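You operate a simulated robot arm through the tools that you are given. There is no shell and no other tool. Be economical: measure what you need, move in short steps, check, and stop when the job is done.

You are at the controls of a simulated two-armed robot. One attempt, no reset.

Task
Turn the grey dial to 2. Pick up the short grey socket pipe with one hand, pass it to the other hand and put it on the shelf under the wooden bench with two presses. Open the yellow drawer of the arm rack, take the coiled orange strap on the deck of the trolley with a green handle and put it away inside and shut the drawer again. Take the white short pipe with a yellow cap and leave it on top of the tall white reducer with a yellow band over a blue band. Open the pale grey drawer of the arm rack, take the yellow wedge chock on the deck of the trolley with a green handle and put it away inside, then shut the drawer. Any order will do. Set down upright: white short pipe with a yellow cap.

Only the result counts: the job must be done as asked and must still hold three seconds after the hand-in. Knocking over, shifting, dropping, spilling or breaking anything else fails it. A push-on lid holds only when it is set on centred and level and pressed home; a screw cap is set on level and turned clockwise until tight.

Robot
Two 7-joint arms with two-finger parallel grippers on one trunk, on a base that drives. Base frame: it is fixed to the floor where the robot stands at the start and does not move with it; the origin is under the middle of the robot, x ahead of it, y to its left, z up. Units: mm, degrees, N and s.
The left shoulder is at the start at [-105, 119, 770], the right one opposite. With the tool pointing down near the work surface each hand reaches from about 100 to 540 mm from the robot's upright axis, wherever it stands, measured 20 degrees to its own side. Places, roughly: coiled orange strap (7x9x3 cm) [-4700, -4500, 500]; drawer [5200, -1100, 600]; grey dial [700, 0, 900]; pale grey drawer of the arm rack [5100, -1000, 500]; shelf under the wooden bench with two presses [-3000, -5200, 300]; short grey socket pipe (6x6x18 cm) [-2800, -4500, 900]; tall white reducer with a yellow b (7x8x11 cm) [-5200, -4500, 500]; white short pipe with a yellow cap (4x4x5 cm) [-4700, -4700, 500]; yellow drawer of the arm rack [5100, -1000, 700]; yellow wedge chock (8x5x4 cm) [-5400, -4500, 500]. Payload 3.43 kg a hand.
The TCP of each hand is the grasp point between the finger pads, 30 mm short of the fingertips. In the tool frame z runs along the fingers and y along their closing line. The gripper opens to 94 mm. The fingers are 28 mm wide and 10 mm thick; the gripper's body (50 by 96 mm) begins 55 mm behind the TCP.
Orientation is that of the tool frame in the base frame, as [roll, pitch, yaw] about the fixed x, y, z axes, in that order (R = Rz(yaw) Ry(pitch) Rx(roll)). With the fingers straight down and closing along the base's y, the tool's x points along the base's -x, its y along +y and its z along -z.

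Tools
- The arms move only by the tool move_arm. It takes "left_moves", "right_moves" or both (then of equal length, played together; a hand with none holds still); each is a list of rows, each an object (a shift or turn left out is 0, a gripper value left out holds the last) with "translation": the shift along the base's x, y, z in m, a list of three; "turn": the turn, a rotation vector about the base's x, y, z in degrees, a list of three; "grip": the gripper command, from -1 (shut) to 1 (fully open), values between in proportion. In form: [{"translation": [x, y, z], "turn": [wx, wy, wz], "grip": grip}, ...]. A call has 1 to 8 rows; each row shifts and turns the commanded pose from where the row before left it. Each row takes 0.2 s and may step no farther than 50 mm and 8.6 degrees from the row before; otherwise, or with a gripper value out of range, the whole call is refused. Where a pose cannot be reached the arm comes as near as it can. A force on the tool above 40 N (or 10 N above the force at the start of the call, whichever is more), or a blocked arm, ends the call early, and 0.2 s more pass. Each finger travels about 153 mm/s and halts on what it meets, pressing with about 40 N; the grip force reading is that of the motor and also rises with nothing between the fingers. The clock runs only during rows and for 0.2 s after the last one: add rows that do not move to give the fingers time. The reply holds the time, the measured pose of the TCP, the force on the tool along the base axes, the opening and the grip force, in the units named above and with some noise, with the torque about the TCP (base axes, N m) and any sound that the robot's microphone picked up, and new pictures: "views" is both (left out), scene, wrist or none (wrist: the cameras of the hands that moved).
- Cameras (640 x 400 px; columns grow to the right, rows downward): "scene" is now at [39, 8.5, 1480.1]; the picture's right is [0.11, -0.99, 0.00], its down [-0.72, -0.08, -0.69] and it looks along [0.68, 0.08, -0.73] (base axes); focal length 263 px, centre (320, 200). "left" rides on the left gripper at [76, -14, -103] in its tool frame; the picture's right is [0.18, 0.98, 0.00], its down [-0.75, 0.14, -0.64] and it looks along [-0.63, 0.12, 0.77] (tool axes); focal length 243 px, centre (320, 200). "right" rides on the right gripper at [76, 14, -102] in its tool frame; the picture's right is [-0.18, 0.98, 0.00], its down [-0.75, -0.14, -0.64] and it looks along [-0.63, -0.12, 0.77] (tool axes); focal length 243 px, centre (320, 200). There is no depth. A picture from a camera that has moved, and an enlarged one, comes with that camera's place and axes in the base frame and with its lens.
- slide_trunk(by): slides the trunk up (or, below 0, down) by that many mm; the arms and the scene camera ride with it, the base frame stays. It gives what a move gives, with no picture.
- base_move(legs): drives the robot by 1 to 6 legs, each [ahead, left, turn to the left] in mm, mm and degrees, along the robot's own axes; the way and the turn of a leg run together, so that a leg with both is an arc; at most 1500 mm and 180 degrees a leg. The arms and the cameras ride along, it lands a little off, and it stops where it bumps. It gives what a move gives, and a new picture of the scene camera.
- pan_tilt(pan, tilt): turns the head with the scene camera to pan (to the left, within 143 degrees either way) and tilt (down, from -29 to 69), counted from straight ahead of the robot. It gives what a move gives, and a new picture of the scene camera.
- inspect(camera, box): a new picture of the part [left, top, right, bottom] of that camera's present view, enlarged. No time passes.
- hand_in(): hands the job in; it is judged then, once.

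Go step by step. Nothing tells you exact positions but the pictures and the camera data: compare them with the known pose of the tool, close in by small moves and look again before you grip or let go. The budget is 207 turns and 260 pictures, counting those below and the enlarged ones. Unless the task says otherwise, let go and move clear before handing in.

The tools are called after "Call:" as name(argument=value, ...) on one line, values as JSON. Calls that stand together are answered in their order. move_arm: Moves the arms, as the interface text tells. Its arguments: {"type":"object","properties":{"left_moves":{"type":"array"},"right_moves":{"type":"array"},"views":{"type":"string","enum":["both","scene","wrist","none"]}},"required":[]} The other tools are called the same way: slide_trunk (by) slides the trunk up or down; base_move (legs) drives the base; pan_tilt (pan, tilt) turns the head that bears the scene camera; inspect (camera, box) takes an enlarged picture of a part of a camera's view; hand_in () hands the job in.

At the start:

```text
t: 0.0
left_position: [330.7, 149.4, 1145.5]
left_tcp_rot: [-179.9, 0.1, 179.9]
left_wrist_force: [-0.5, 0.2, -0.4]
left_ft_torque: [-0.02, -0.01, 0.01]
left_finger_gap: 94.0
left_grasp_force: 0.0
right_position: [324.6, -162.2, 1146.7]
right_tcp_rot: [179.9, -0.1, -180.0]
right_wrist_force: [0.1, -0.2, -1.4]
right_ft_torque: [0.0, 0.0, -0.03]
right_finger_gap: 93.8
right_grasp_force: 0.1
trunk travel left (down, up): [-193.0, 143.0]
robot x, y, heading: [3.0, -0.6, 0.0]
head pan, tilt: [6.4, 46.6]
```

scene: 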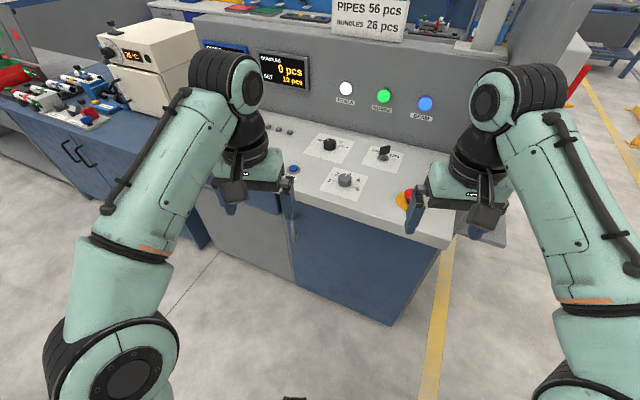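
right: 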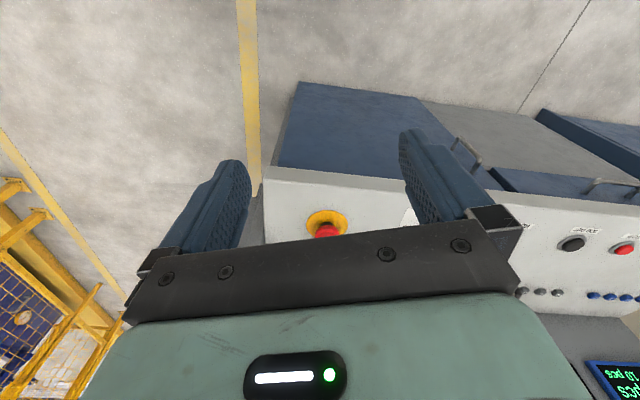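
left: 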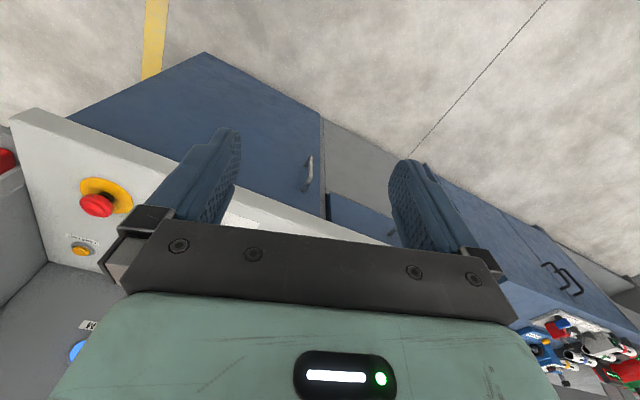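

I see a control panel with three knobs ahead. I look closer at the knobs to find the grey dial.

Call:
inspect(camera="scene", box=[270, 120, 430, 220])

```text
4.00 times, centred on (350, 170) of scene
camera zoom: at [39.0, 8.5, 1480.1], right [0.11, -0.99, 0.0], down [-0.72, -0.08, -0.69], along [0.68, 0.08, -0.73], focal length 1053 px, centre (200, 320)
```

zoom: 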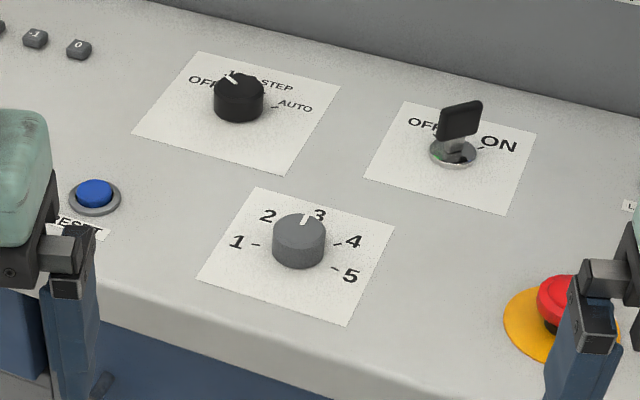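

The grey dial points at 3; it sits near [650, 0, 920]. I drive closer and look with the right wrist camera.

Call:
base_move(legs=[[200, 120, 0]])

Call:
move_arm(right_moves=[{"translation": [0.03, 0.03, -0.01]}, {"translation": [0, 0, 0]}], views="wrist")

```text
t: 1.8
left_position: [531.9, 268.0, 1147.1]
left_tcp_rot: [180.0, 0.1, 180.0]
left_wrist_force: [-0.3, 0.3, -0.4]
left_ft_torque: [0.0, 0.03, -0.01]
left_finger_gap: 93.9
left_grasp_force: 0.1
right_position: [525.9, -44.5, 1146.9]
right_tcp_rot: [179.9, 0.0, -179.9]
right_wrist_force: [-0.3, 0.1, -0.3]
right_ft_torque: [-0.04, 0.02, -0.01]
right_finger_gap: 94.2
right_grasp_force: 0.0
trunk travel left (down, up): [-193.0, 143.0]
robot x, y, heading: [202.6, 118.9, -0.1]
head pan, tilt: [6.4, 46.6]
camera scene: at [239.7, 127.2, 1480.1], right [0.11, -0.99, 0.0], down [-0.72, -0.08, -0.69], along [0.68, 0.08, -0.73], focal length 263 px, centre (320, 200)
```

scene: 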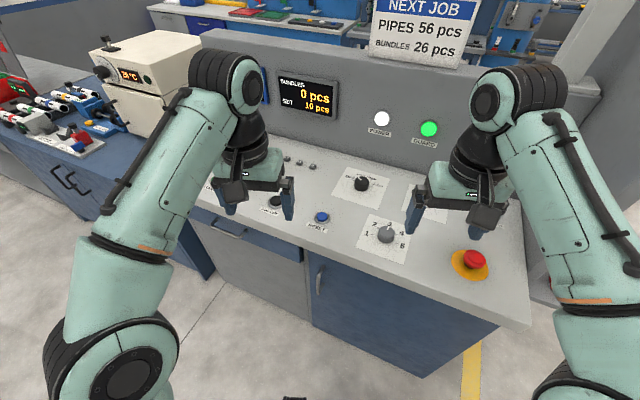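

```text
t: 2.4
left_position: [531.0, 266.0, 1146.2]
left_tcp_rot: [-180.0, 0.1, 179.9]
left_wrist_force: [-0.8, -1.0, 0.4]
left_ft_torque: [0.01, -0.01, 0.0]
left_finger_gap: 94.0
left_grasp_force: 0.1
right_position: [553.5, -15.9, 1138.2]
right_tcp_rot: [179.8, 0.2, -179.9]
right_wrist_force: [0.7, 0.2, -0.1]
right_ft_torque: [0.07, -0.01, -0.01]
right_finger_gap: 94.0
right_grasp_force: 0.0
trunk travel left (down, up): [-193.0, 143.0]
robot x, y, heading: [203.9, 114.6, -0.1]
head pan, tilt: [6.4, 46.6]
camera right: at [478.1, -2.1, 1240.4], right [0.18, 0.98, 0.0], down [0.75, -0.14, 0.64], along [0.63, -0.12, -0.77], focal length 243 px, centre (320, 200)
```

right: 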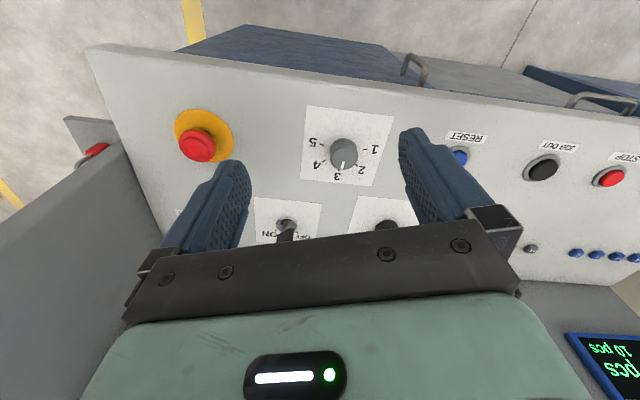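

The dial is around [654, 3, 918]. I zoom in for its angle and marks.

Call:
inspect(camera="right", box=[280, 90, 420, 190])

Call:
inspect(camera="scene", box=[320, 190, 440, 270])

```text
4.00 times, centred on (350, 140) of right
camera zoom: at [478.1, -2.1, 1240.4], right [0.18, 0.98, 0.0], down [0.75, -0.14, 0.64], along [0.63, -0.12, -0.77], focal length 970 px, centre (200, 440)
```

zoom: 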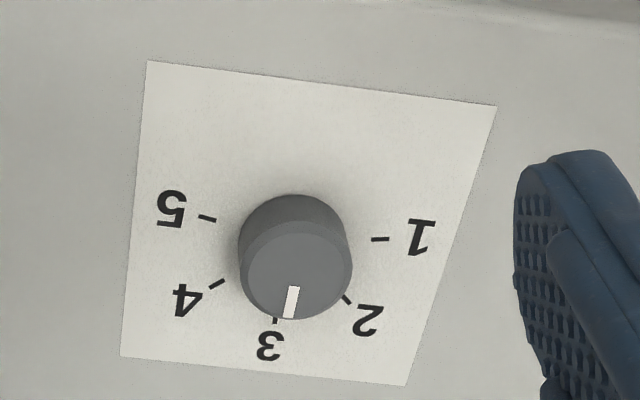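

```text
5.00 times, centred on (380, 230) of scene
camera zoom: at [238.3, 125.6, 1480.2], right [0.11, -0.99, 0.0], down [-0.72, -0.08, -0.69], along [0.68, 0.08, -0.73], focal length 1316 px, centre (20, 50)
```

zoom: 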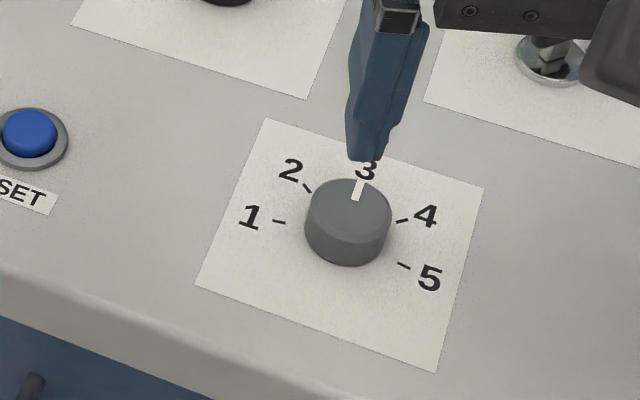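

The panel is level and turned about -18°; ticks are 45° apart. I move the right hand over the dial.

Call:
move_arm(right_moves=[{"translation": [0.0275, 0.0045, -0.0345]}, {"translation": [0.0275, 0.0045, -0.0345]}, {"translation": [0.0275, 0.0045, -0.0345]}, {"translation": [0.0275, 0.0045, -0.0345]}, {}], views="both")

```text
t: 3.5
left_position: [531.6, 266.9, 1146.7]
left_tcp_rot: [-180.0, 0.1, 179.8]
left_wrist_force: [-0.1, 0.8, 0.5]
left_ft_torque: [0.0, -0.03, -0.02]
left_finger_gap: 93.9
left_grasp_force: 0.1
right_position: [665.1, 4.5, 999.0]
right_tcp_rot: [179.9, 0.1, -180.0]
right_wrist_force: [0.2, 0.4, -0.1]
right_ft_torque: [0.0, -0.01, -0.01]
right_finger_gap: 94.3
right_grasp_force: 0.1
trunk travel left (down, up): [-193.0, 143.0]
robot x, y, heading: [199.2, 116.5, 0.1]
head pan, tilt: [6.4, 46.6]
camera scene: at [238.5, 126.7, 1480.2], right [0.11, -0.99, 0.0], down [-0.72, -0.08, -0.69], along [0.68, 0.08, -0.73], focal length 263 px, centre (320, 200)
camera right: at [589.0, 17.0, 1101.0], right [0.18, 0.98, 0.0], down [0.75, -0.14, 0.64], along [0.63, -0.12, -0.77], focal length 243 px, centre (320, 200)
```

scene: 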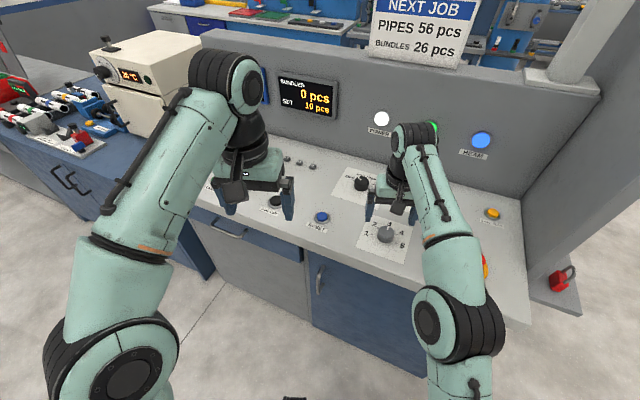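
right: 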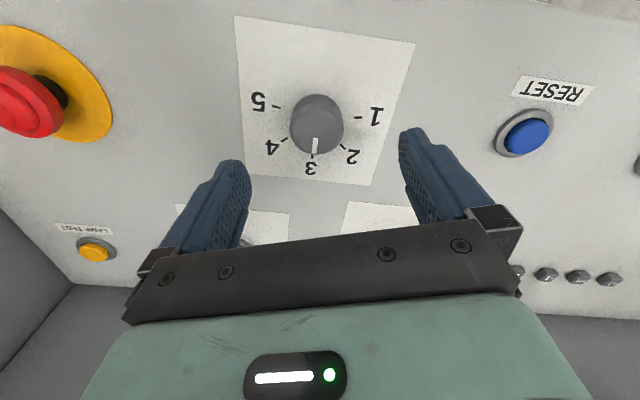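

The hand is nearly over the dial (≈[666, -1, 921]). I lower it around the knob and look.

Call:
move_arm(right_moves=[{"translation": [0.0, -0.0055, -0.033]}, {"translation": [0, 0, -0.03]}, {}], views="both")

```text
t: 4.3
left_position: [530.5, 268.3, 1146.3]
left_tcp_rot: [179.9, 0.1, 179.9]
left_wrist_force: [-0.4, -0.5, 0.0]
left_ft_torque: [-0.01, 0.01, 0.01]
left_finger_gap: 94.0
left_grasp_force: 0.0
right_position: [663.8, -2.3, 936.2]
right_tcp_rot: [-180.0, 0.1, -180.0]
right_wrist_force: [0.4, -0.7, -0.9]
right_ft_torque: [-0.01, -0.03, 0.01]
right_finger_gap: 94.1
right_grasp_force: 0.0
trunk travel left (down, up): [-193.0, 143.0]
robot x, y, heading: [199.5, 117.5, -0.2]
head pan, tilt: [6.4, 46.6]
camera scene: at [238.9, 126.7, 1480.1], right [0.11, -0.99, 0.0], down [-0.72, -0.08, -0.69], along [0.68, 0.08, -0.73], focal length 263 px, centre (320, 200)
camera right: at [587.4, 10.9, 1038.5], right [0.18, 0.98, 0.0], down [0.75, -0.14, 0.64], along [0.63, -0.12, -0.77], focal length 243 px, centre (320, 200)
```

scene: 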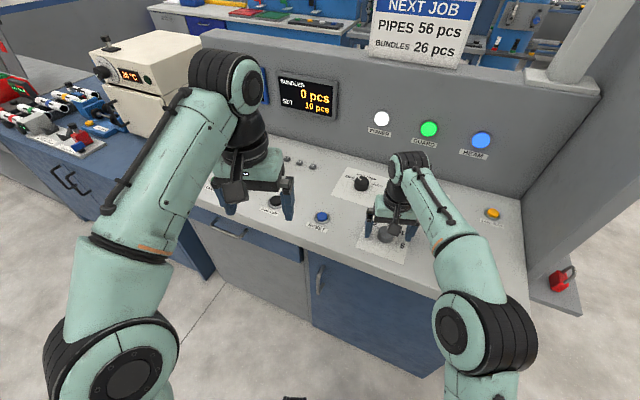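
right: 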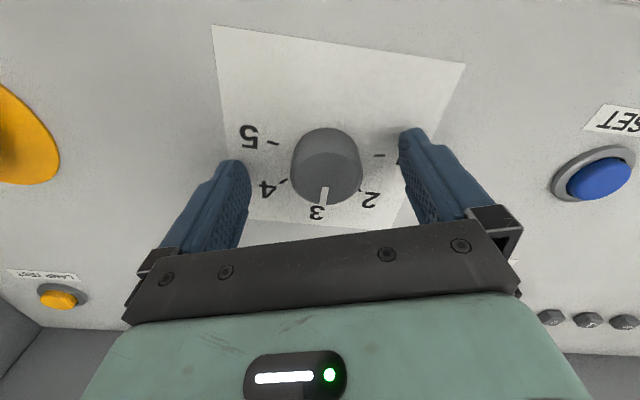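

The knob is centred between the fingers; I close gently and read the force.

Call:
move_arm(right_moves=[{"translation": [0.0025, 0.002, -0.003]}, {"grip": -0.1}, {"grip": -0.3}, {}, {}], views="wrist")

```text
t: 5.5
left_position: [531.3, 268.4, 1145.9]
left_tcp_rot: [-180.0, 0.1, 179.8]
left_wrist_force: [0.6, 0.4, -0.8]
left_ft_torque: [0.03, 0.01, 0.01]
left_finger_gap: 93.9
left_grasp_force: 0.1
right_position: [666.0, 0.4, 932.3]
right_tcp_rot: [180.0, -0.1, -180.0]
right_wrist_force: [0.1, 4.7, -3.1]
right_ft_torque: [-0.22, -0.38, -0.02]
right_finger_gap: 41.6
right_grasp_force: 44.4
trunk travel left (down, up): [-193.0, 143.0]
robot x, y, heading: [202.1, 118.9, -0.0]
head pan, tilt: [6.4, 46.6]
camera right: at [591.0, 14.2, 1035.2], right [0.18, 0.98, 0.0], down [0.75, -0.14, 0.64], along [0.63, -0.12, -0.77], focal length 243 px, centre (320, 200)
```

right: 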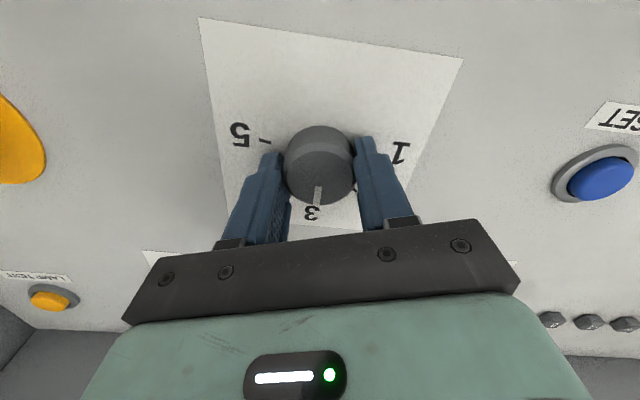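

The knob is gripped (41.6 mm). I turn it 45° anticlockwise.

Call:
move_arm(right_moves=[{"turn": [0, 0, 7.5]}, {"turn": [0, 0, 7.5]}, {"turn": [0, 0, 7.5]}, {"turn": [0, 0, 7.5]}, {"turn": [0, 0, 7.5]}, {"turn": [0, 0, 7.5]}, {}], views="wrist")

```text
t: 7.2
left_position: [530.8, 268.3, 1146.0]
left_tcp_rot: [-180.0, 0.0, 179.9]
left_wrist_force: [-0.1, 0.4, -0.2]
left_ft_torque: [0.02, -0.01, 0.0]
left_finger_gap: 93.9
left_grasp_force: 0.0
right_position: [666.4, 0.6, 931.6]
right_tcp_rot: [179.9, 0.0, -134.9]
right_wrist_force: [-10.1, 7.5, -7.8]
right_ft_torque: [-0.19, -0.35, 0.05]
right_finger_gap: 41.4
right_grasp_force: 44.9
trunk travel left (down, up): [-193.0, 143.0]
robot x, y, heading: [197.8, 121.1, -0.2]
head pan, tilt: [6.4, 46.6]
camera right: at [603.4, -43.7, 1035.3], right [-0.57, 0.82, 0.0], down [0.63, 0.43, 0.64], along [0.53, 0.36, -0.77], focal length 243 px, centre (320, 200)
```

right: 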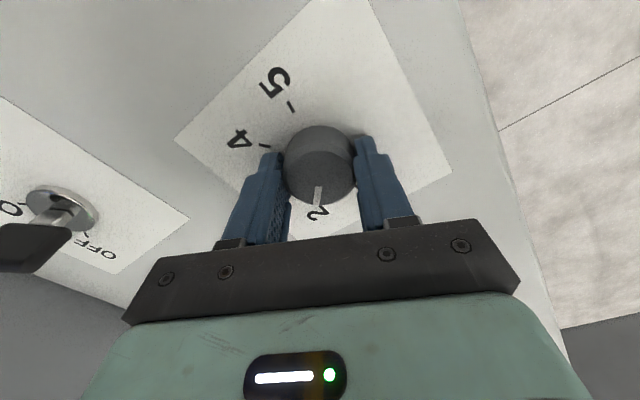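

The dial turned with the hand and points at 2. I release, rise and check.

Call:
move_arm(right_moves=[{"grip": 1}, {"grip": 1}, {"grip": 1}, {"translation": [0, 0, 0.045]}, {"translation": [-0.01, 0, 0.045]}, {"translation": [-0.02, 0, 0.04]}, {}], views="none")

Call:
inspect(camera="right", box=[260, 80, 420, 180])

Call:
inspect(camera="scene", box=[320, 190, 440, 270])

```text
t: 8.8
left_position: [532.1, 267.9, 1146.2]
left_tcp_rot: [180.0, 0.2, 179.9]
left_wrist_force: [0.1, 0.4, -0.1]
left_ft_torque: [0.0, -0.01, -0.01]
left_finger_gap: 94.2
left_grasp_force: 0.1
right_position: [636.5, -0.8, 1059.1]
right_tcp_rot: [-180.0, 0.1, -134.9]
right_wrist_force: [-0.1, 1.0, 0.2]
right_ft_torque: [0.01, 0.01, 0.0]
right_finger_gap: 94.2
right_grasp_force: 0.0
trunk travel left (down, up): [-193.0, 143.0]
robot x, y, heading: [199.7, 119.9, -0.1]
head pan, tilt: [6.4, 46.6]
```

```text
4.00 times, centred on (340, 130) of right
camera zoom: at [574.0, -45.8, 1162.9], right [-0.57, 0.82, 0.0], down [0.63, 0.43, 0.64], along [0.53, 0.36, -0.77], focal length 970 px, centre (240, 480)
```

zoom: 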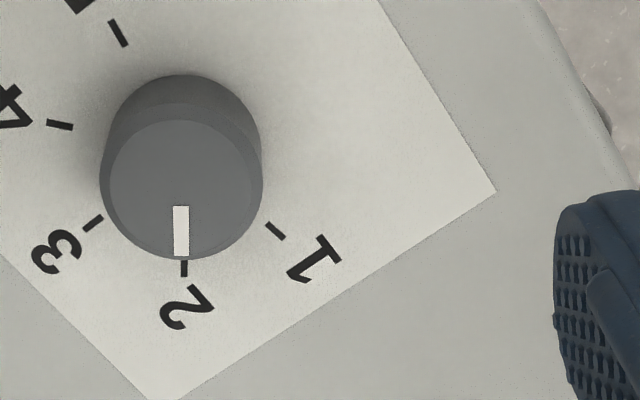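

```text
5.00 times, centred on (380, 230) of scene
camera zoom: at [239.6, 126.2, 1480.1], right [0.11, -0.99, 0.0], down [-0.72, -0.08, -0.69], along [0.68, 0.08, -0.73], focal length 1316 px, centre (20, 50)
```

zoom: 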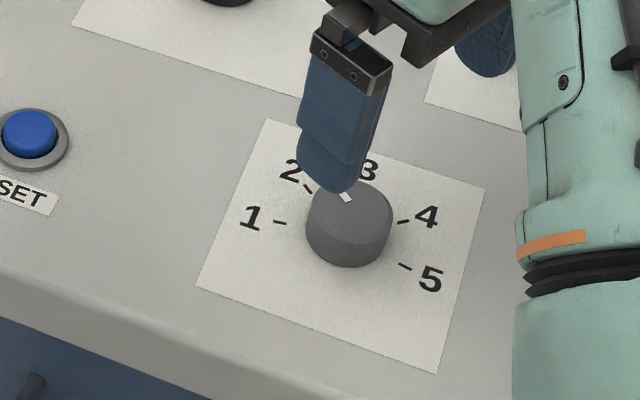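

The dial reads 2. I untwist and tuck the right hand, then back away and look around.

Call:
move_arm(right_moves=[{"translation": [-0.035, -0.015, 0.03], "turn": [0, 0, -7.5]}, {"translation": [-0.035, -0.015, 0.03], "turn": [0, 0, -7.5]}, {"translation": [-0.035, -0.015, 0.03], "turn": [0, 0, -7.5]}, {"translation": [-0.035, -0.015, 0.03], "turn": [0, 0, -7.5]}, {"translation": [-0.035, -0.015, 0], "turn": [0, 0, -7.5]}, {"translation": [-0.035, -0.015, 0], "turn": [0, 0, -7.5]}, {"translation": [-0.03, -0.01, 0]}, {"translation": [-0.03, -0.01, 0]}], left_moves=[{"translation": [-0.02, 0, 0]}, {"translation": [-0.03, 0, 0]}, {"translation": [-0.03, 0, 0]}, {"translation": [-0.03, 0, 0]}, {"translation": [-0.03, 0, 0]}, {}, {}, {}], views="none")

Call:
base_move(legs=[[-500, 0, 0], [0, 0, -60]])

Call:
pan_tilt(pan=30, tilt=10)

Call:
pan_tilt(pan=-60, tilt=10)

Call:
pan_tilt(pan=-135, tilt=10)

```text
t: 10.6
left_position: [393.2, 267.0, 1146.3]
left_tcp_rot: [-179.9, 0.1, 179.9]
left_wrist_force: [1.0, 0.3, 0.7]
left_ft_torque: [0.01, 0.02, 0.0]
left_finger_gap: 93.8
left_grasp_force: 0.0
right_position: [366.7, -101.7, 1201.0]
right_tcp_rot: [-178.5, 6.7, -176.6]
right_wrist_force: [-0.1, -1.1, -0.1]
right_ft_torque: [0.01, -0.04, -0.02]
right_finger_gap: 93.9
right_grasp_force: 0.0
right hand out of reach, approached as far as the arm can: row 4
trunk travel left (down, up): [-193.0, 143.0]
robot x, y, heading: [200.0, 121.9, 0.2]
head pan, tilt: [6.4, 46.6]
```

```text
t: 16.1
left_position: [-74.5, 27.7, 1145.5]
left_tcp_rot: [-180.0, 0.1, 120.3]
left_wrist_force: [-0.6, 0.0, 0.2]
left_ft_torque: [-0.05, -0.02, -0.03]
left_finger_gap: 93.9
left_grasp_force: 0.1
right_position: [-409.3, -135.8, 1202.7]
right_tcp_rot: [-178.4, 6.8, 123.4]
right_wrist_force: [-0.5, 0.6, -0.9]
right_ft_torque: [-0.02, -0.01, 0.02]
right_finger_gap: 94.1
right_grasp_force: 0.1
trunk travel left (down, up): [-193.0, 143.0]
robot x, y, heading: [-303.7, 118.8, -59.4]
head pan, tilt: [6.4, 46.6]
camera scene: at [-273.5, 90.2, 1480.1], right [-0.8, -0.6, 0.0], down [-0.44, 0.58, -0.69], along [0.41, -0.55, -0.73], focal length 263 px, centre (320, 200)
```

scene: 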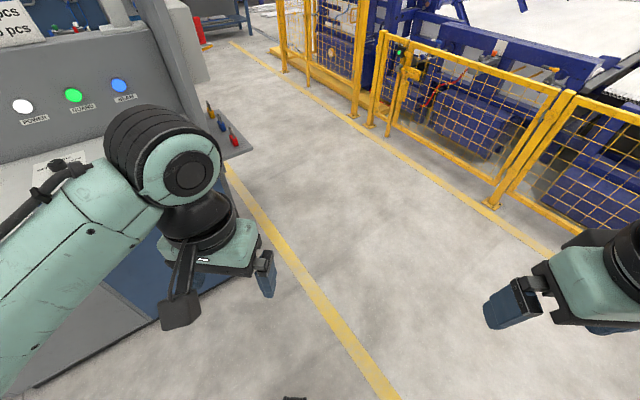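

```text
t: 17.2
left_position: [-73.6, 27.9, 1146.2]
left_tcp_rot: [180.0, 0.0, 120.3]
left_wrist_force: [0.5, 0.0, 0.6]
left_ft_torque: [-0.03, -0.01, -0.03]
left_finger_gap: 94.0
left_grasp_force: 0.0
right_position: [-408.7, -136.8, 1201.7]
right_tcp_rot: [-178.3, 6.7, 123.4]
right_wrist_force: [-0.1, 0.1, 0.7]
right_ft_torque: [-0.03, -0.01, -0.02]
right_finger_gap: 93.8
right_grasp_force: 0.0
trunk travel left (down, up): [-193.0, 143.0]
robot x, y, heading: [-303.6, 122.6, -59.7]
head pan, tilt: [30.0, 10.0]
camera scene: at [-240.7, 108.2, 1537.3], right [-0.49, -0.87, 0.0], down [-0.15, 0.09, -0.98], along [0.86, -0.49, -0.17], focal length 263 px, centre (320, 200)
```

scene: 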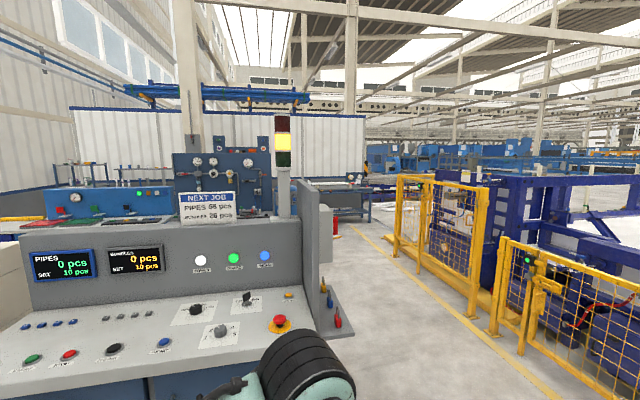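

```text
t: 18.8
left_position: [-74.3, 27.1, 1148.2]
left_tcp_rot: [180.0, 0.0, 120.3]
left_wrist_force: [0.2, 0.0, 0.5]
left_ft_torque: [0.05, 0.02, 0.0]
left_finger_gap: 94.2
left_grasp_force: 0.0
right_position: [-408.8, -136.8, 1201.9]
right_tcp_rot: [-178.3, 6.8, 123.4]
right_wrist_force: [0.0, -0.5, -0.1]
right_ft_torque: [0.01, 0.02, 0.0]
right_finger_gap: 94.1
right_grasp_force: 0.1
trunk travel left (down, up): [-193.0, 143.0]
robot x, y, heading: [-302.8, 122.5, -59.1]
head pan, tilt: [-60.0, 10.0]
camera scene: at [-367.4, 73.3, 1537.4], right [-0.87, 0.49, 0.0], down [0.09, 0.15, -0.98], along [-0.49, -0.86, -0.17], focal length 263 px, centre (320, 200)
```

scene: 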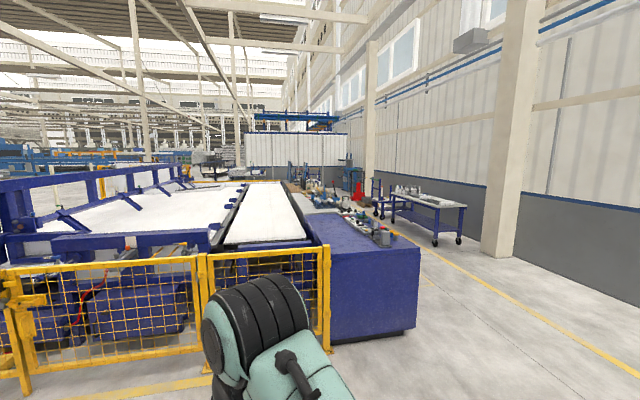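

```text
t: 20.3
left_position: [-75.1, 27.8, 1146.3]
left_tcp_rot: [-179.9, 0.0, 120.3]
left_wrist_force: [-0.3, 0.0, -0.2]
left_ft_torque: [0.0, -0.01, 0.01]
left_finger_gap: 94.2
left_grasp_force: 0.0
right_position: [-408.4, -136.3, 1202.8]
right_tcp_rot: [-178.1, 6.7, 123.4]
right_wrist_force: [0.6, -0.5, -0.8]
right_ft_torque: [0.0, -0.02, -0.02]
right_finger_gap: 93.9
right_grasp_force: 0.1
trunk travel left (down, up): [-193.0, 143.0]
robot x, y, heading: [-302.5, 119.8, -59.9]
head pan, tilt: [-135.0, 10.0]
camera scene: at [-411.5, 177.6, 1537.4], right [0.25, 0.97, 0.0], down [0.17, -0.04, -0.98], along [-0.95, 0.25, -0.17], focal length 263 px, centre (320, 200)
```

scene: 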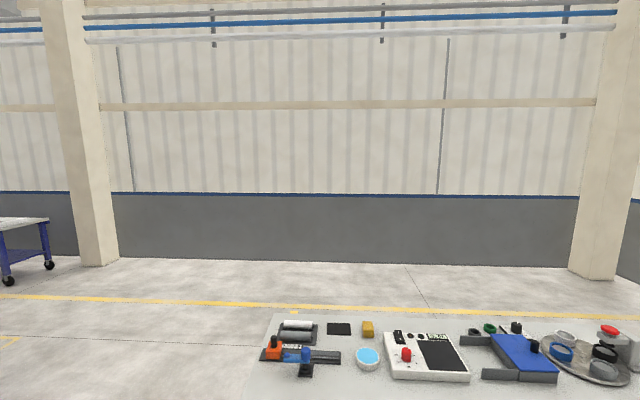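

The aisle between console and fence runs at about -17°, toward the rack behind the console. I turn along it, strafe into its middle, drive ahead and look.

Call:
base_move(legs=[[0, 0, 42], [0, -1000, 0], [1400, 0, 0], [1400, 0, 0]])

Call:
pan_tilt(pan=0, tilt=15)

Call:
pan_tilt(pan=50, tilt=20)

```text
t: 44.5
left_position: [2295.3, -1552.7, 1146.7]
left_tcp_rot: [180.0, 0.0, 164.3]
left_wrist_force: [-0.6, -0.2, -0.4]
left_ft_torque: [-0.04, 0.03, 0.02]
left_finger_gap: 94.1
left_grasp_force: 0.0
right_position: [2170.0, -1903.0, 1201.4]
right_tcp_rot: [-178.3, 6.9, 167.4]
right_wrist_force: [0.5, 0.1, 0.2]
right_ft_torque: [0.02, 0.0, 0.0]
right_finger_gap: 93.8
right_grasp_force: 0.1
trunk travel left (down, up): [-193.0, 143.0]
robot x, y, heading: [2064.8, -1644.9, -15.9]
head pan, tilt: [-135.0, 10.0]
camera scene: at [1949.4, -1679.9, 1537.4], right [-0.49, 0.87, 0.0], down [0.15, 0.09, -0.98], along [-0.86, -0.48, -0.17], focal length 263 px, centre (320, 200)
```

scene: 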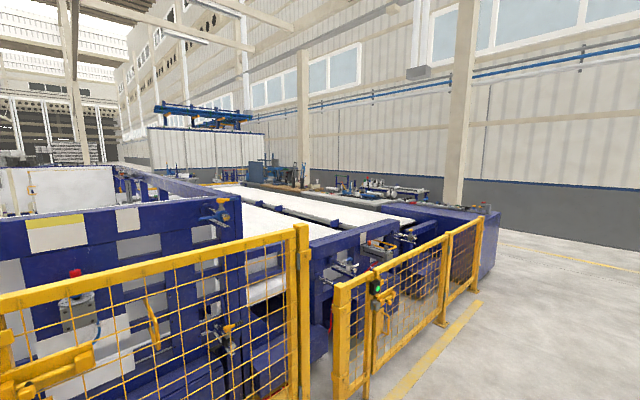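

```text
t: 46.6
left_position: [2295.6, -1553.3, 1145.6]
left_tcp_rot: [-180.0, 0.1, 164.4]
left_wrist_force: [0.1, 0.4, -0.9]
left_ft_torque: [-0.01, -0.02, 0.03]
left_finger_gap: 94.2
left_grasp_force: 0.0
right_position: [2169.7, -1902.4, 1201.5]
right_tcp_rot: [-178.2, 6.7, 167.4]
right_wrist_force: [1.0, -0.3, -0.5]
right_ft_torque: [0.0, -0.02, 0.0]
right_finger_gap: 94.1
right_grasp_force: 0.1
trunk travel left (down, up): [-193.0, 143.0]
robot x, y, heading: [2067.5, -1647.2, -15.6]
head pan, tilt: [0.0, 15.0]
camera scene: at [2120.1, -1659.5, 1529.2], right [-0.27, -0.96, 0.0], down [-0.25, 0.07, -0.97], along [0.93, -0.26, -0.26], focal length 263 px, centre (320, 200)
```

scene: 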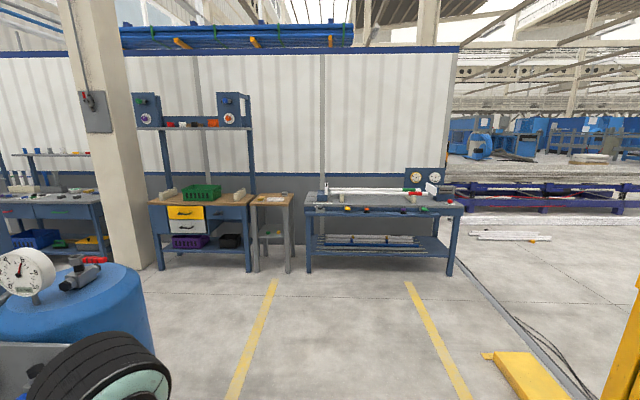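

```text
t: 47.8
left_position: [2295.5, -1552.7, 1145.9]
left_tcp_rot: [179.9, 0.1, 164.3]
left_wrist_force: [-0.3, -0.4, -0.9]
left_ft_torque: [-0.02, -0.01, 0.01]
left_finger_gap: 94.1
left_grasp_force: 0.0
right_position: [2168.8, -1902.5, 1201.8]
right_tcp_rot: [-178.3, 6.8, 167.4]
right_wrist_force: [-0.2, 0.5, -0.2]
right_ft_torque: [-0.01, 0.02, 0.02]
right_finger_gap: 93.8
right_grasp_force: 0.0
trunk travel left (down, up): [-193.0, 143.0]
robot x, y, heading: [2069.8, -1643.1, -15.6]
head pan, tilt: [50.0, 20.0]
camera scene: at [2107.1, -1581.8, 1521.1], right [0.56, -0.83, 0.0], down [-0.28, -0.19, -0.94], along [0.78, 0.53, -0.34], focal length 263 px, centre (320, 200)
```

scene: 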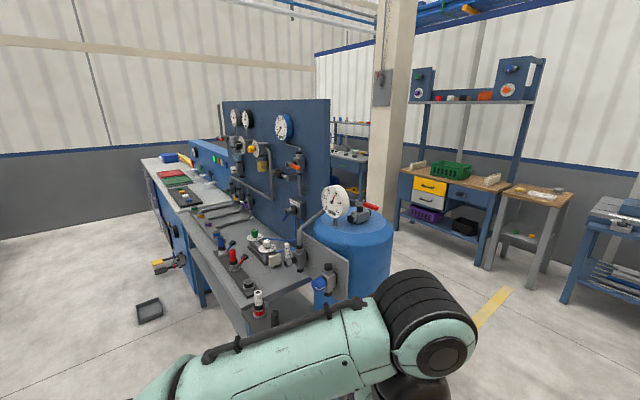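

I see the arm rack with its yellow and pale grey drawers ahead-left, behind the blue tank. I drive past the tank and then strafe in front of it.

Call:
base_move(legs=[[900, 0, -1], [850, 0, 0], [0, 1450, 0]])

Call:
pan_tilt(pan=0, tilt=40)

```text
t: 69.4
left_position: [4425.9, -648.5, 1146.8]
left_tcp_rot: [-180.0, 0.1, 162.2]
left_wrist_force: [0.3, 0.5, 0.6]
left_ft_torque: [0.01, 0.01, 0.01]
left_finger_gap: 94.0
left_grasp_force: 0.0
right_position: [4288.5, -993.7, 1200.9]
right_tcp_rot: [-178.3, 6.8, 165.4]
right_wrist_force: [-0.1, 0.2, -0.6]
right_ft_torque: [0.01, 0.04, -0.01]
right_finger_gap: 93.9
right_grasp_force: 0.0
trunk travel left (down, up): [-193.0, 143.0]
robot x, y, heading: [4199.3, -728.9, -17.6]
head pan, tilt: [50.0, 20.0]
camera scene: at [4236.9, -669.6, 1521.1], right [0.54, -0.84, 0.0], down [-0.29, -0.18, -0.94], along [0.79, 0.5, -0.34], focal length 263 px, centre (320, 200)
```

scene: 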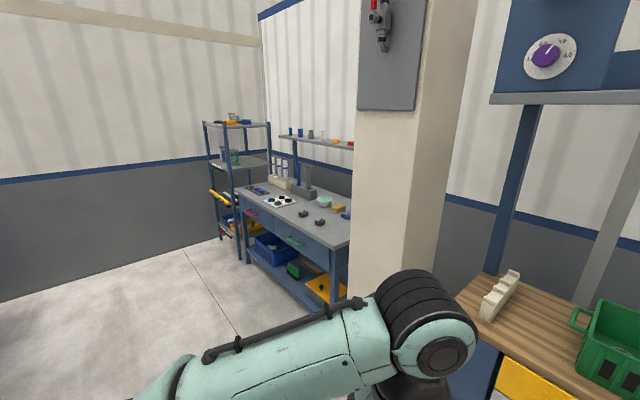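

```text
t: 70.6
left_position: [4426.1, -647.8, 1146.1]
left_tcp_rot: [-179.9, 0.0, 162.3]
left_wrist_force: [-0.4, -0.4, 0.8]
left_ft_torque: [0.0, 0.01, -0.04]
left_finger_gap: 93.8
left_grasp_force: 0.1
right_position: [4287.8, -992.4, 1201.5]
right_tcp_rot: [-178.3, 6.8, 165.4]
right_wrist_force: [0.2, 0.3, 0.2]
right_ft_torque: [0.01, 0.01, 0.0]
right_finger_gap: 93.9
right_grasp_force: 0.1
trunk travel left (down, up): [-193.0, 143.0]
robot x, y, heading: [4200.0, -732.7, -17.7]
head pan, tilt: [0.0, 40.0]
camera scene: at [4239.4, -745.1, 1489.7], right [-0.3, -0.95, 0.0], down [-0.61, 0.19, -0.77], along [0.73, -0.23, -0.64], focal length 263 px, centre (320, 200)
```

scene: 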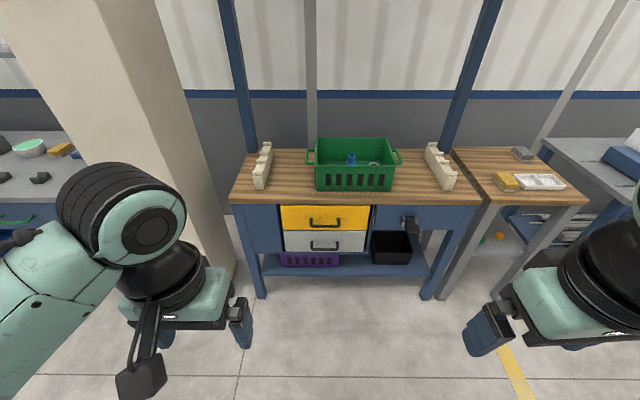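

The robot faces the rack squarely with the drawers about 870 mm ahead. I drive nearer and zoom on the drawers.

Call:
base_move(legs=[[330, 110, 0]])

Call:
pan_tilt(pan=-5, tilt=55)

```text
t: 72.8
left_position: [4774.4, -640.6, 1147.5]
left_tcp_rot: [180.0, 0.1, 162.2]
left_wrist_force: [0.6, 0.1, 0.3]
left_ft_torque: [0.01, -0.03, -0.03]
left_finger_gap: 94.1
left_grasp_force: 0.0
right_position: [4635.7, -985.6, 1201.9]
right_tcp_rot: [-178.3, 6.8, 165.3]
right_wrist_force: [-0.1, 0.2, 0.5]
right_ft_torque: [-0.01, -0.03, -0.02]
right_finger_gap: 94.0
right_grasp_force: 0.1
trunk travel left (down, up): [-193.0, 143.0]
robot x, y, heading: [4542.5, -720.7, -17.9]
head pan, tilt: [0.0, 40.0]
camera scene: at [4588.0, -738.0, 1489.7], right [-0.31, -0.95, 0.0], down [-0.61, 0.2, -0.77], along [0.73, -0.23, -0.64], focal length 263 px, centre (320, 200)
```

scene: 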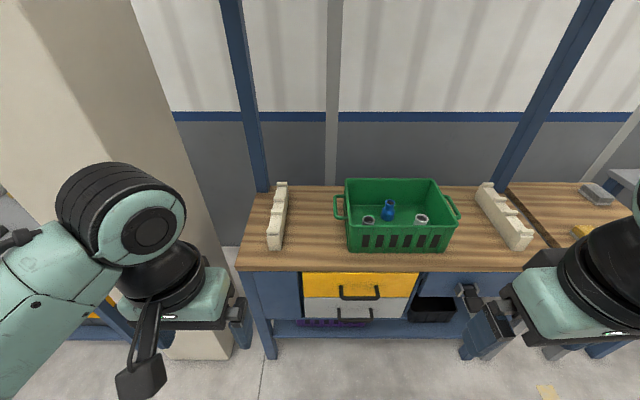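

```text
t: 73.6
left_position: [4774.7, -640.5, 1146.4]
left_tcp_rot: [180.0, 0.2, 162.1]
left_wrist_force: [-0.1, -0.4, 0.4]
left_ft_torque: [-0.02, -0.02, -0.01]
left_finger_gap: 94.0
left_grasp_force: 0.0
right_position: [4635.1, -984.9, 1202.8]
right_tcp_rot: [-178.3, 6.8, 165.1]
right_wrist_force: [0.3, -0.4, -0.2]
right_ft_torque: [-0.03, 0.01, 0.0]
right_finger_gap: 94.0
right_grasp_force: 0.1
trunk travel left (down, up): [-193.0, 143.0]
robot x, y, heading: [4548.2, -723.7, -18.0]
head pan, tilt: [-5.0, 55.0]
camera scene: at [4572.8, -739.9, 1469.0], right [-0.39, -0.92, 0.0], down [-0.75, 0.32, -0.57], along [0.53, -0.22, -0.82], focal length 263 px, centre (320, 200)
```

scene: 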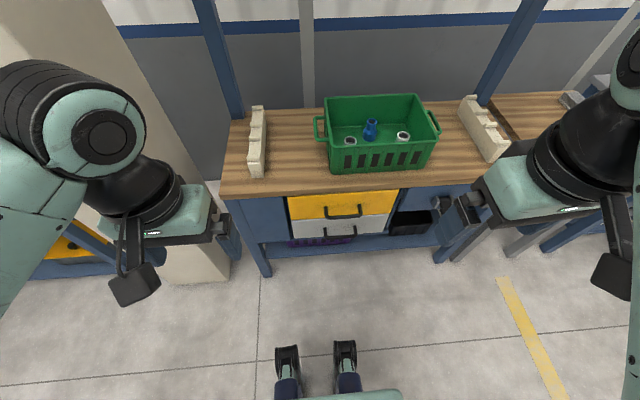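

Yellow handle ≈ [4981, -995, 723], grey handle ≈ [4980, -995, 588]. I lower the right hand and turn it to point forward with fingers closing vertically.

Call:
move_arm(right_moves=[{"translation": [0, 0, -0.03]}, {"translation": [0.017, 0.0018, -0.0286], "turn": [3.151, -6.184, -4.908]}, {"translation": [0.017, 0.0018, -0.0286], "turn": [3.151, -6.184, -4.908]}, {"translation": [0.017, 0.0018, -0.0286], "turn": [3.151, -6.184, -4.908]}, {"translation": [0.017, 0.0018, -0.0286], "turn": [3.151, -6.184, -4.908]}, {"translation": [0.017, 0.0018, -0.0286], "turn": [3.151, -6.184, -4.908]}, {"translation": [0.017, 0.0018, -0.0286], "turn": [3.151, -6.184, -4.908]}, {"translation": [0.017, 0.0018, -0.0286], "turn": [3.151, -6.184, -4.908]}], views="none")

Call:
move_arm(right_moves=[{"translation": [0.017, 0.0018, -0.0286], "turn": [3.151, -6.184, -4.908]}, {"translation": [0.017, 0.0018, -0.0286], "turn": [3.151, -6.184, -4.908]}, {"translation": [0.017, 0.0018, -0.0286], "turn": [3.151, -6.184, -4.908]}, {"translation": [0.017, 0.0018, -0.0286], "turn": [3.151, -6.184, -4.908]}, {"translation": [0.017, 0.0018, -0.0286], "turn": [3.151, -6.184, -4.908]}, {"translation": [0.017, 0.0018, -0.0286], "turn": [3.151, -6.184, -4.908]}, {"translation": [0.017, 0.0018, -0.0286], "turn": [3.151, -6.184, -4.908]}, {}], views="both")

```text
t: 75.4
left_position: [4774.6, -641.9, 1146.8]
left_tcp_rot: [-179.9, 0.1, 162.1]
left_wrist_force: [0.1, -0.2, 0.2]
left_ft_torque: [-0.03, 0.02, 0.01]
left_finger_gap: 94.1
left_grasp_force: 0.2
right_position: [4777.2, -964.3, 973.5]
right_tcp_rot: [135.8, 26.5, 114.6]
right_wrist_force: [0.3, 0.0, 1.0]
right_ft_torque: [-0.01, -0.01, 0.04]
right_finger_gap: 94.0
right_grasp_force: 0.0
right hand out of reach, approached as far as the arm can: row 2, 3, 4
trunk travel left (down, up): [-193.0, 143.0]
robot x, y, heading: [4546.9, -725.0, -17.7]
head pan, tilt: [-5.0, 55.0]
```

```text
t: 76.2
left_position: [4776.6, -641.2, 1146.0]
left_tcp_rot: [179.9, -0.2, 162.0]
left_wrist_force: [0.2, 0.4, -0.3]
left_ft_torque: [0.02, 0.02, 0.02]
left_finger_gap: 94.1
left_grasp_force: 0.2
right_position: [4836.6, -910.6, 928.5]
right_tcp_rot: [111.3, 15.4, 100.4]
right_wrist_force: [0.1, 0.4, -1.1]
right_ft_torque: [0.0, 0.0, 0.01]
right_finger_gap: 93.9
right_grasp_force: 0.2
right hand out of reach, approached as far as the arm can: row 3
trunk travel left (down, up): [-193.0, 143.0]
robot x, y, heading: [4547.1, -727.3, -17.8]
head pan, tilt: [-5.0, 55.0]
stopped in row 3 (right hand): the arm was blocked; the commanded pose is now the measured one
camera scene: at [4574.2, -741.0, 1469.0], right [-0.39, -0.92, 0.0], down [-0.76, 0.32, -0.57], along [0.53, -0.22, -0.82], focal length 263 px, centre (320, 200)
camera right: at [4733.2, -841.1, 957.1], right [0.34, 0.13, 0.93], down [-0.51, -0.81, 0.3], along [0.79, -0.58, -0.21], focal length 243 px, centre (320, 200)
```

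scene: 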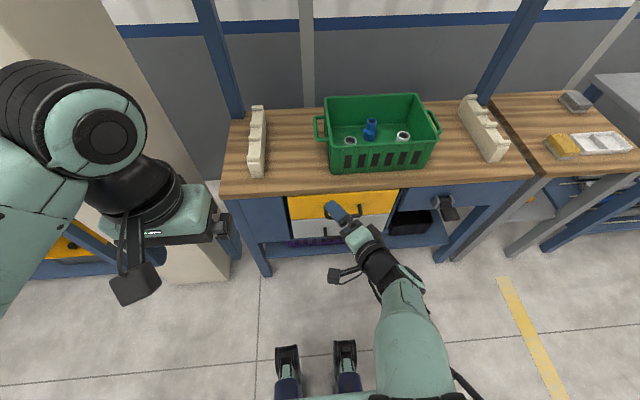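
right: 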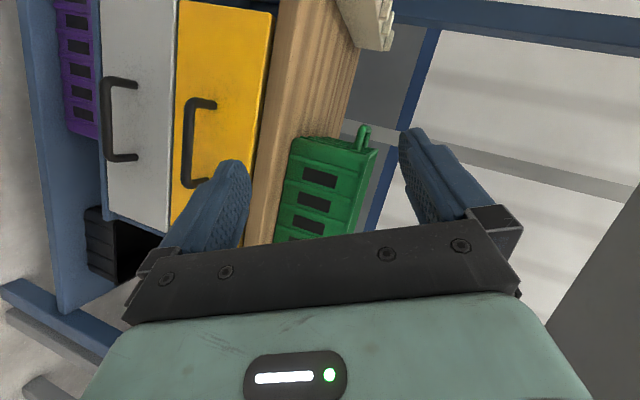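

The hand stopped short at an awkward height. I lower it to handle level in front of the rack and then finish the rotation.

Call:
move_arm(right_moves=[{"translation": [-0.01, -0.01, -0.045]}, {"translation": [-0.01, -0.01, -0.045]}, {"translation": [-0.01, -0.01, -0.045]}, {"translation": [-0.01, -0.01, -0.045]}, {"translation": [0, 0, -0.045]}, {"translation": [0, 0, -0.045]}, {}], views="wrist")

```text
t: 77.8
left_position: [4774.5, -639.9, 1146.0]
left_tcp_rot: [180.0, 0.0, 162.0]
left_wrist_force: [0.4, -0.1, -0.4]
left_ft_torque: [0.04, 0.01, -0.01]
left_finger_gap: 94.3
left_grasp_force: 0.1
right_position: [4821.0, -957.3, 660.7]
right_tcp_rot: [111.5, 15.4, 100.1]
right_wrist_force: [0.8, 1.0, -0.9]
right_ft_torque: [0.01, -0.03, 0.0]
right_finger_gap: 93.9
right_grasp_force: 0.1
right hand out of reach, approached as far as the arm can: row 1, 2
trunk travel left (down, up): [-193.0, 143.0]
robot x, y, heading: [4545.5, -724.5, -17.8]
head pan, tilt: [-5.0, 55.0]
camera right: at [4717.0, -888.8, 689.4], right [0.34, 0.13, 0.93], down [-0.52, -0.8, 0.3], along [0.78, -0.58, -0.21], focal length 243 px, centre (320, 200)
```

right: 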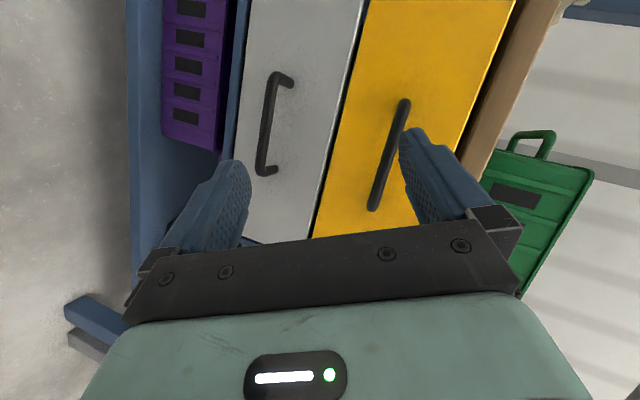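

Wrist view puts the grey handle near [4980, -998, 540]. I finish the rotation while lowering to its height.

Call:
move_arm(right_moves=[{"translation": [0, 0, -0.03], "turn": [2.76, -4.46, -4.92]}, {"translation": [0, 0, -0.03], "turn": [2.76, -4.46, -4.92]}, {"translation": [0, 0, -0.03], "turn": [2.76, -4.46, -4.92]}, {"translation": [0, 0, -0.025], "turn": [2.76, -4.46, -4.92]}, {"translation": [0, 0, 0], "turn": [2.76, -4.46, -4.92]}, {}], views="both")

```text
t: 79.2
left_position: [4775.0, -641.8, 1146.0]
left_tcp_rot: [180.0, 0.0, 162.1]
left_wrist_force: [0.1, -0.1, -0.8]
left_ft_torque: [0.02, -0.01, -0.01]
left_finger_gap: 94.0
left_grasp_force: 0.0
right_position: [4821.4, -960.0, 545.3]
right_tcp_rot: [90.2, 0.0, 72.1]
right_wrist_force: [-0.3, 0.6, 0.3]
right_ft_torque: [0.04, 0.0, -0.02]
right_finger_gap: 94.0
right_grasp_force: 0.1
trunk travel left (down, up): [-193.0, 143.0]
robot x, y, heading: [4542.3, -723.2, -17.7]
head pan, tilt: [-5.0, 55.0]
camera scene: at [4573.1, -739.9, 1469.0], right [-0.39, -0.92, 0.0], down [-0.76, 0.32, -0.57], along [0.53, -0.22, -0.82], focal length 263 px, centre (320, 200)
camera right: at [4747.8, -857.5, 560.0], right [-0.05, -0.18, 0.98], down [-0.84, -0.52, -0.14], along [0.53, -0.84, -0.12], focal length 243 px, centre (320, 200)
```

scene: 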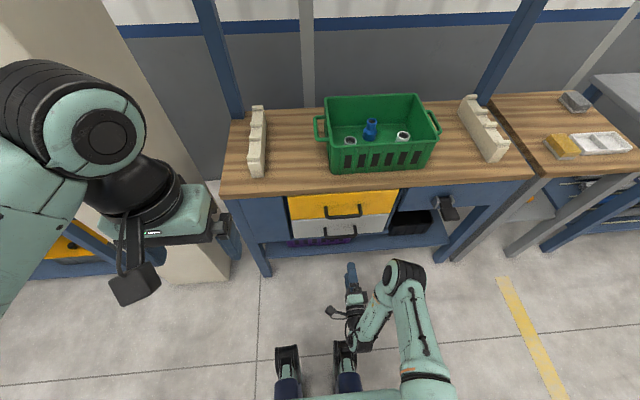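
right: 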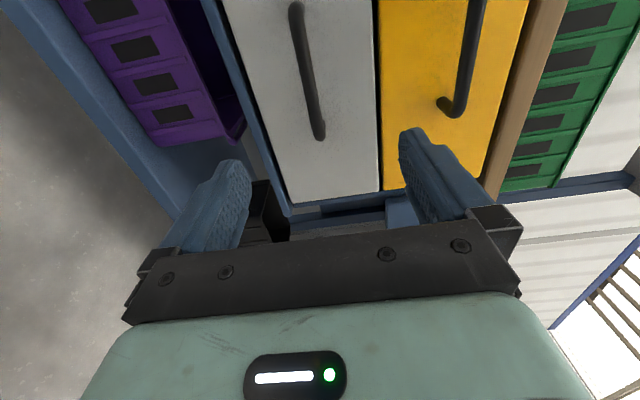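

Hand is level and pointing forward; the grey bar is ~160 mm ahead at z 538. I advance with fingers open around it.

Call:
move_arm(right_moves=[{"translation": [0.038, -0.008, -0.007]}, {"translation": [0.038, -0.008, 0]}, {"translation": [0.038, -0.008, 0]}, {"translation": [0.03, -0.008, 0]}, {}], views="wrist")

```text
t: 80.4
left_position: [4774.9, -640.8, 1146.1]
left_tcp_rot: [-180.0, 0.0, 162.1]
left_wrist_force: [0.0, 0.2, 0.4]
left_ft_torque: [0.01, -0.01, 0.0]
left_finger_gap: 94.2
left_grasp_force: 0.1
right_position: [4965.0, -992.6, 539.4]
right_tcp_rot: [90.3, 0.0, 72.1]
right_wrist_force: [0.6, -0.3, -0.3]
right_ft_torque: [0.04, -0.01, 0.02]
right_finger_gap: 94.1
right_grasp_force: 0.1
trunk travel left (down, up): [-193.0, 143.0]
robot x, y, heading: [4546.8, -724.9, -17.8]
head pan, tilt: [-5.0, 55.0]
camera right: at [4891.5, -889.2, 554.3], right [-0.05, -0.18, 0.98], down [-0.84, -0.52, -0.14], along [0.54, -0.84, -0.12], focal length 243 px, centre (320, 200)
```

right: 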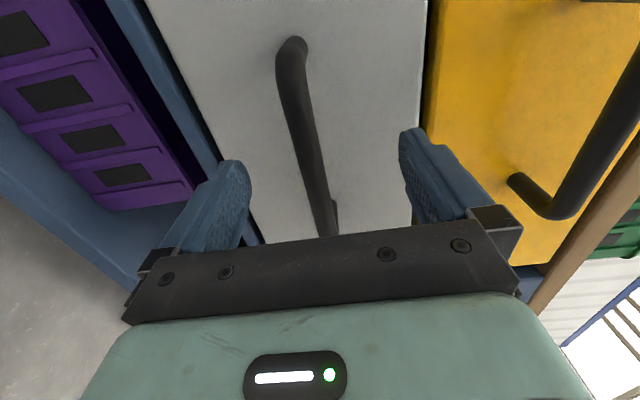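

The bar lies between the fingers, about 15 mm past the TCP. I advance and close.

Call:
move_arm(right_moves=[{"translation": [0.012, -0.004, -0.002]}, {"grip": -0.3}, {"grip": -1}, {"grip": -1}, {"grip": -1}, {}], views="wrist")

```text
t: 81.8
left_position: [4775.4, -641.7, 1145.8]
left_tcp_rot: [180.0, 0.0, 162.0]
left_wrist_force: [-0.3, 0.6, -0.5]
left_ft_torque: [0.0, 0.0, 0.02]
left_finger_gap: 93.9
left_grasp_force: 0.0
right_position: [4977.6, -994.9, 535.3]
right_tcp_rot: [90.5, 0.0, 72.2]
right_wrist_force: [-1.1, 2.0, -17.6]
right_ft_torque: [0.0, 0.04, -0.27]
right_finger_gap: 17.9
right_grasp_force: 45.0
trunk travel left (down, up): [-193.0, 143.0]
robot x, y, heading: [4545.0, -727.1, -17.8]
head pan, tilt: [-5.0, 55.0]
camera right: at [4903.2, -892.5, 551.2], right [-0.05, -0.18, 0.98], down [-0.84, -0.52, -0.14], along [0.54, -0.84, -0.13], focal length 243 px, centre (320, 200)
```

right: 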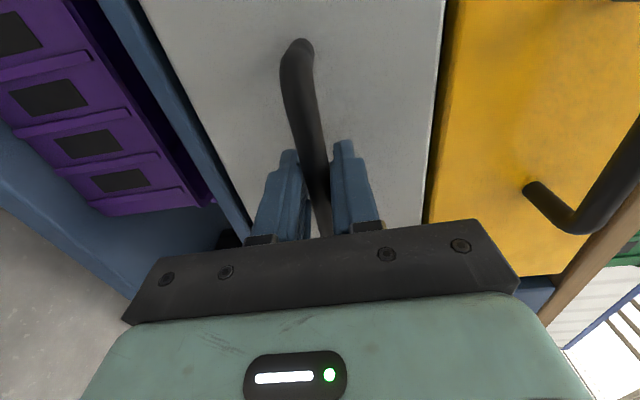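

Gripped the grey handle. I pull the drawer open by driving the base back.

Call:
base_move(legs=[[-220, 0, 0]])

```text
t: 83.5
left_position: [4564.2, -573.8, 1145.6]
left_tcp_rot: [180.0, 0.0, 162.1]
left_wrist_force: [0.1, 0.5, 0.4]
left_ft_torque: [-0.04, 0.01, 0.0]
left_finger_gap: 94.0
left_grasp_force: 0.1
right_position: [4766.6, -927.9, 536.4]
right_tcp_rot: [90.6, 0.0, 72.3]
right_wrist_force: [4.0, 5.5, -24.3]
right_ft_torque: [0.04, -0.04, -0.36]
right_finger_gap: 17.9
right_grasp_force: 45.3
trunk travel left (down, up): [-193.0, 143.0]
robot x, y, heading: [4336.4, -655.2, -18.1]
head pan, tilt: [-5.0, 55.0]
camera scene: at [4363.0, -672.5, 1468.9], right [-0.39, -0.92, 0.0], down [-0.76, 0.32, -0.57], along [0.53, -0.22, -0.82], focal length 263 px, centre (320, 200)
```

scene: 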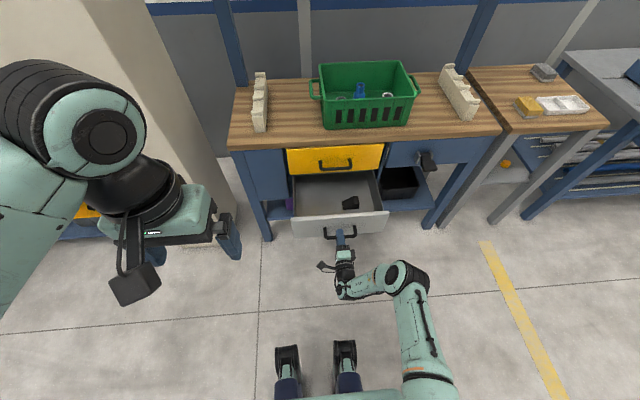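

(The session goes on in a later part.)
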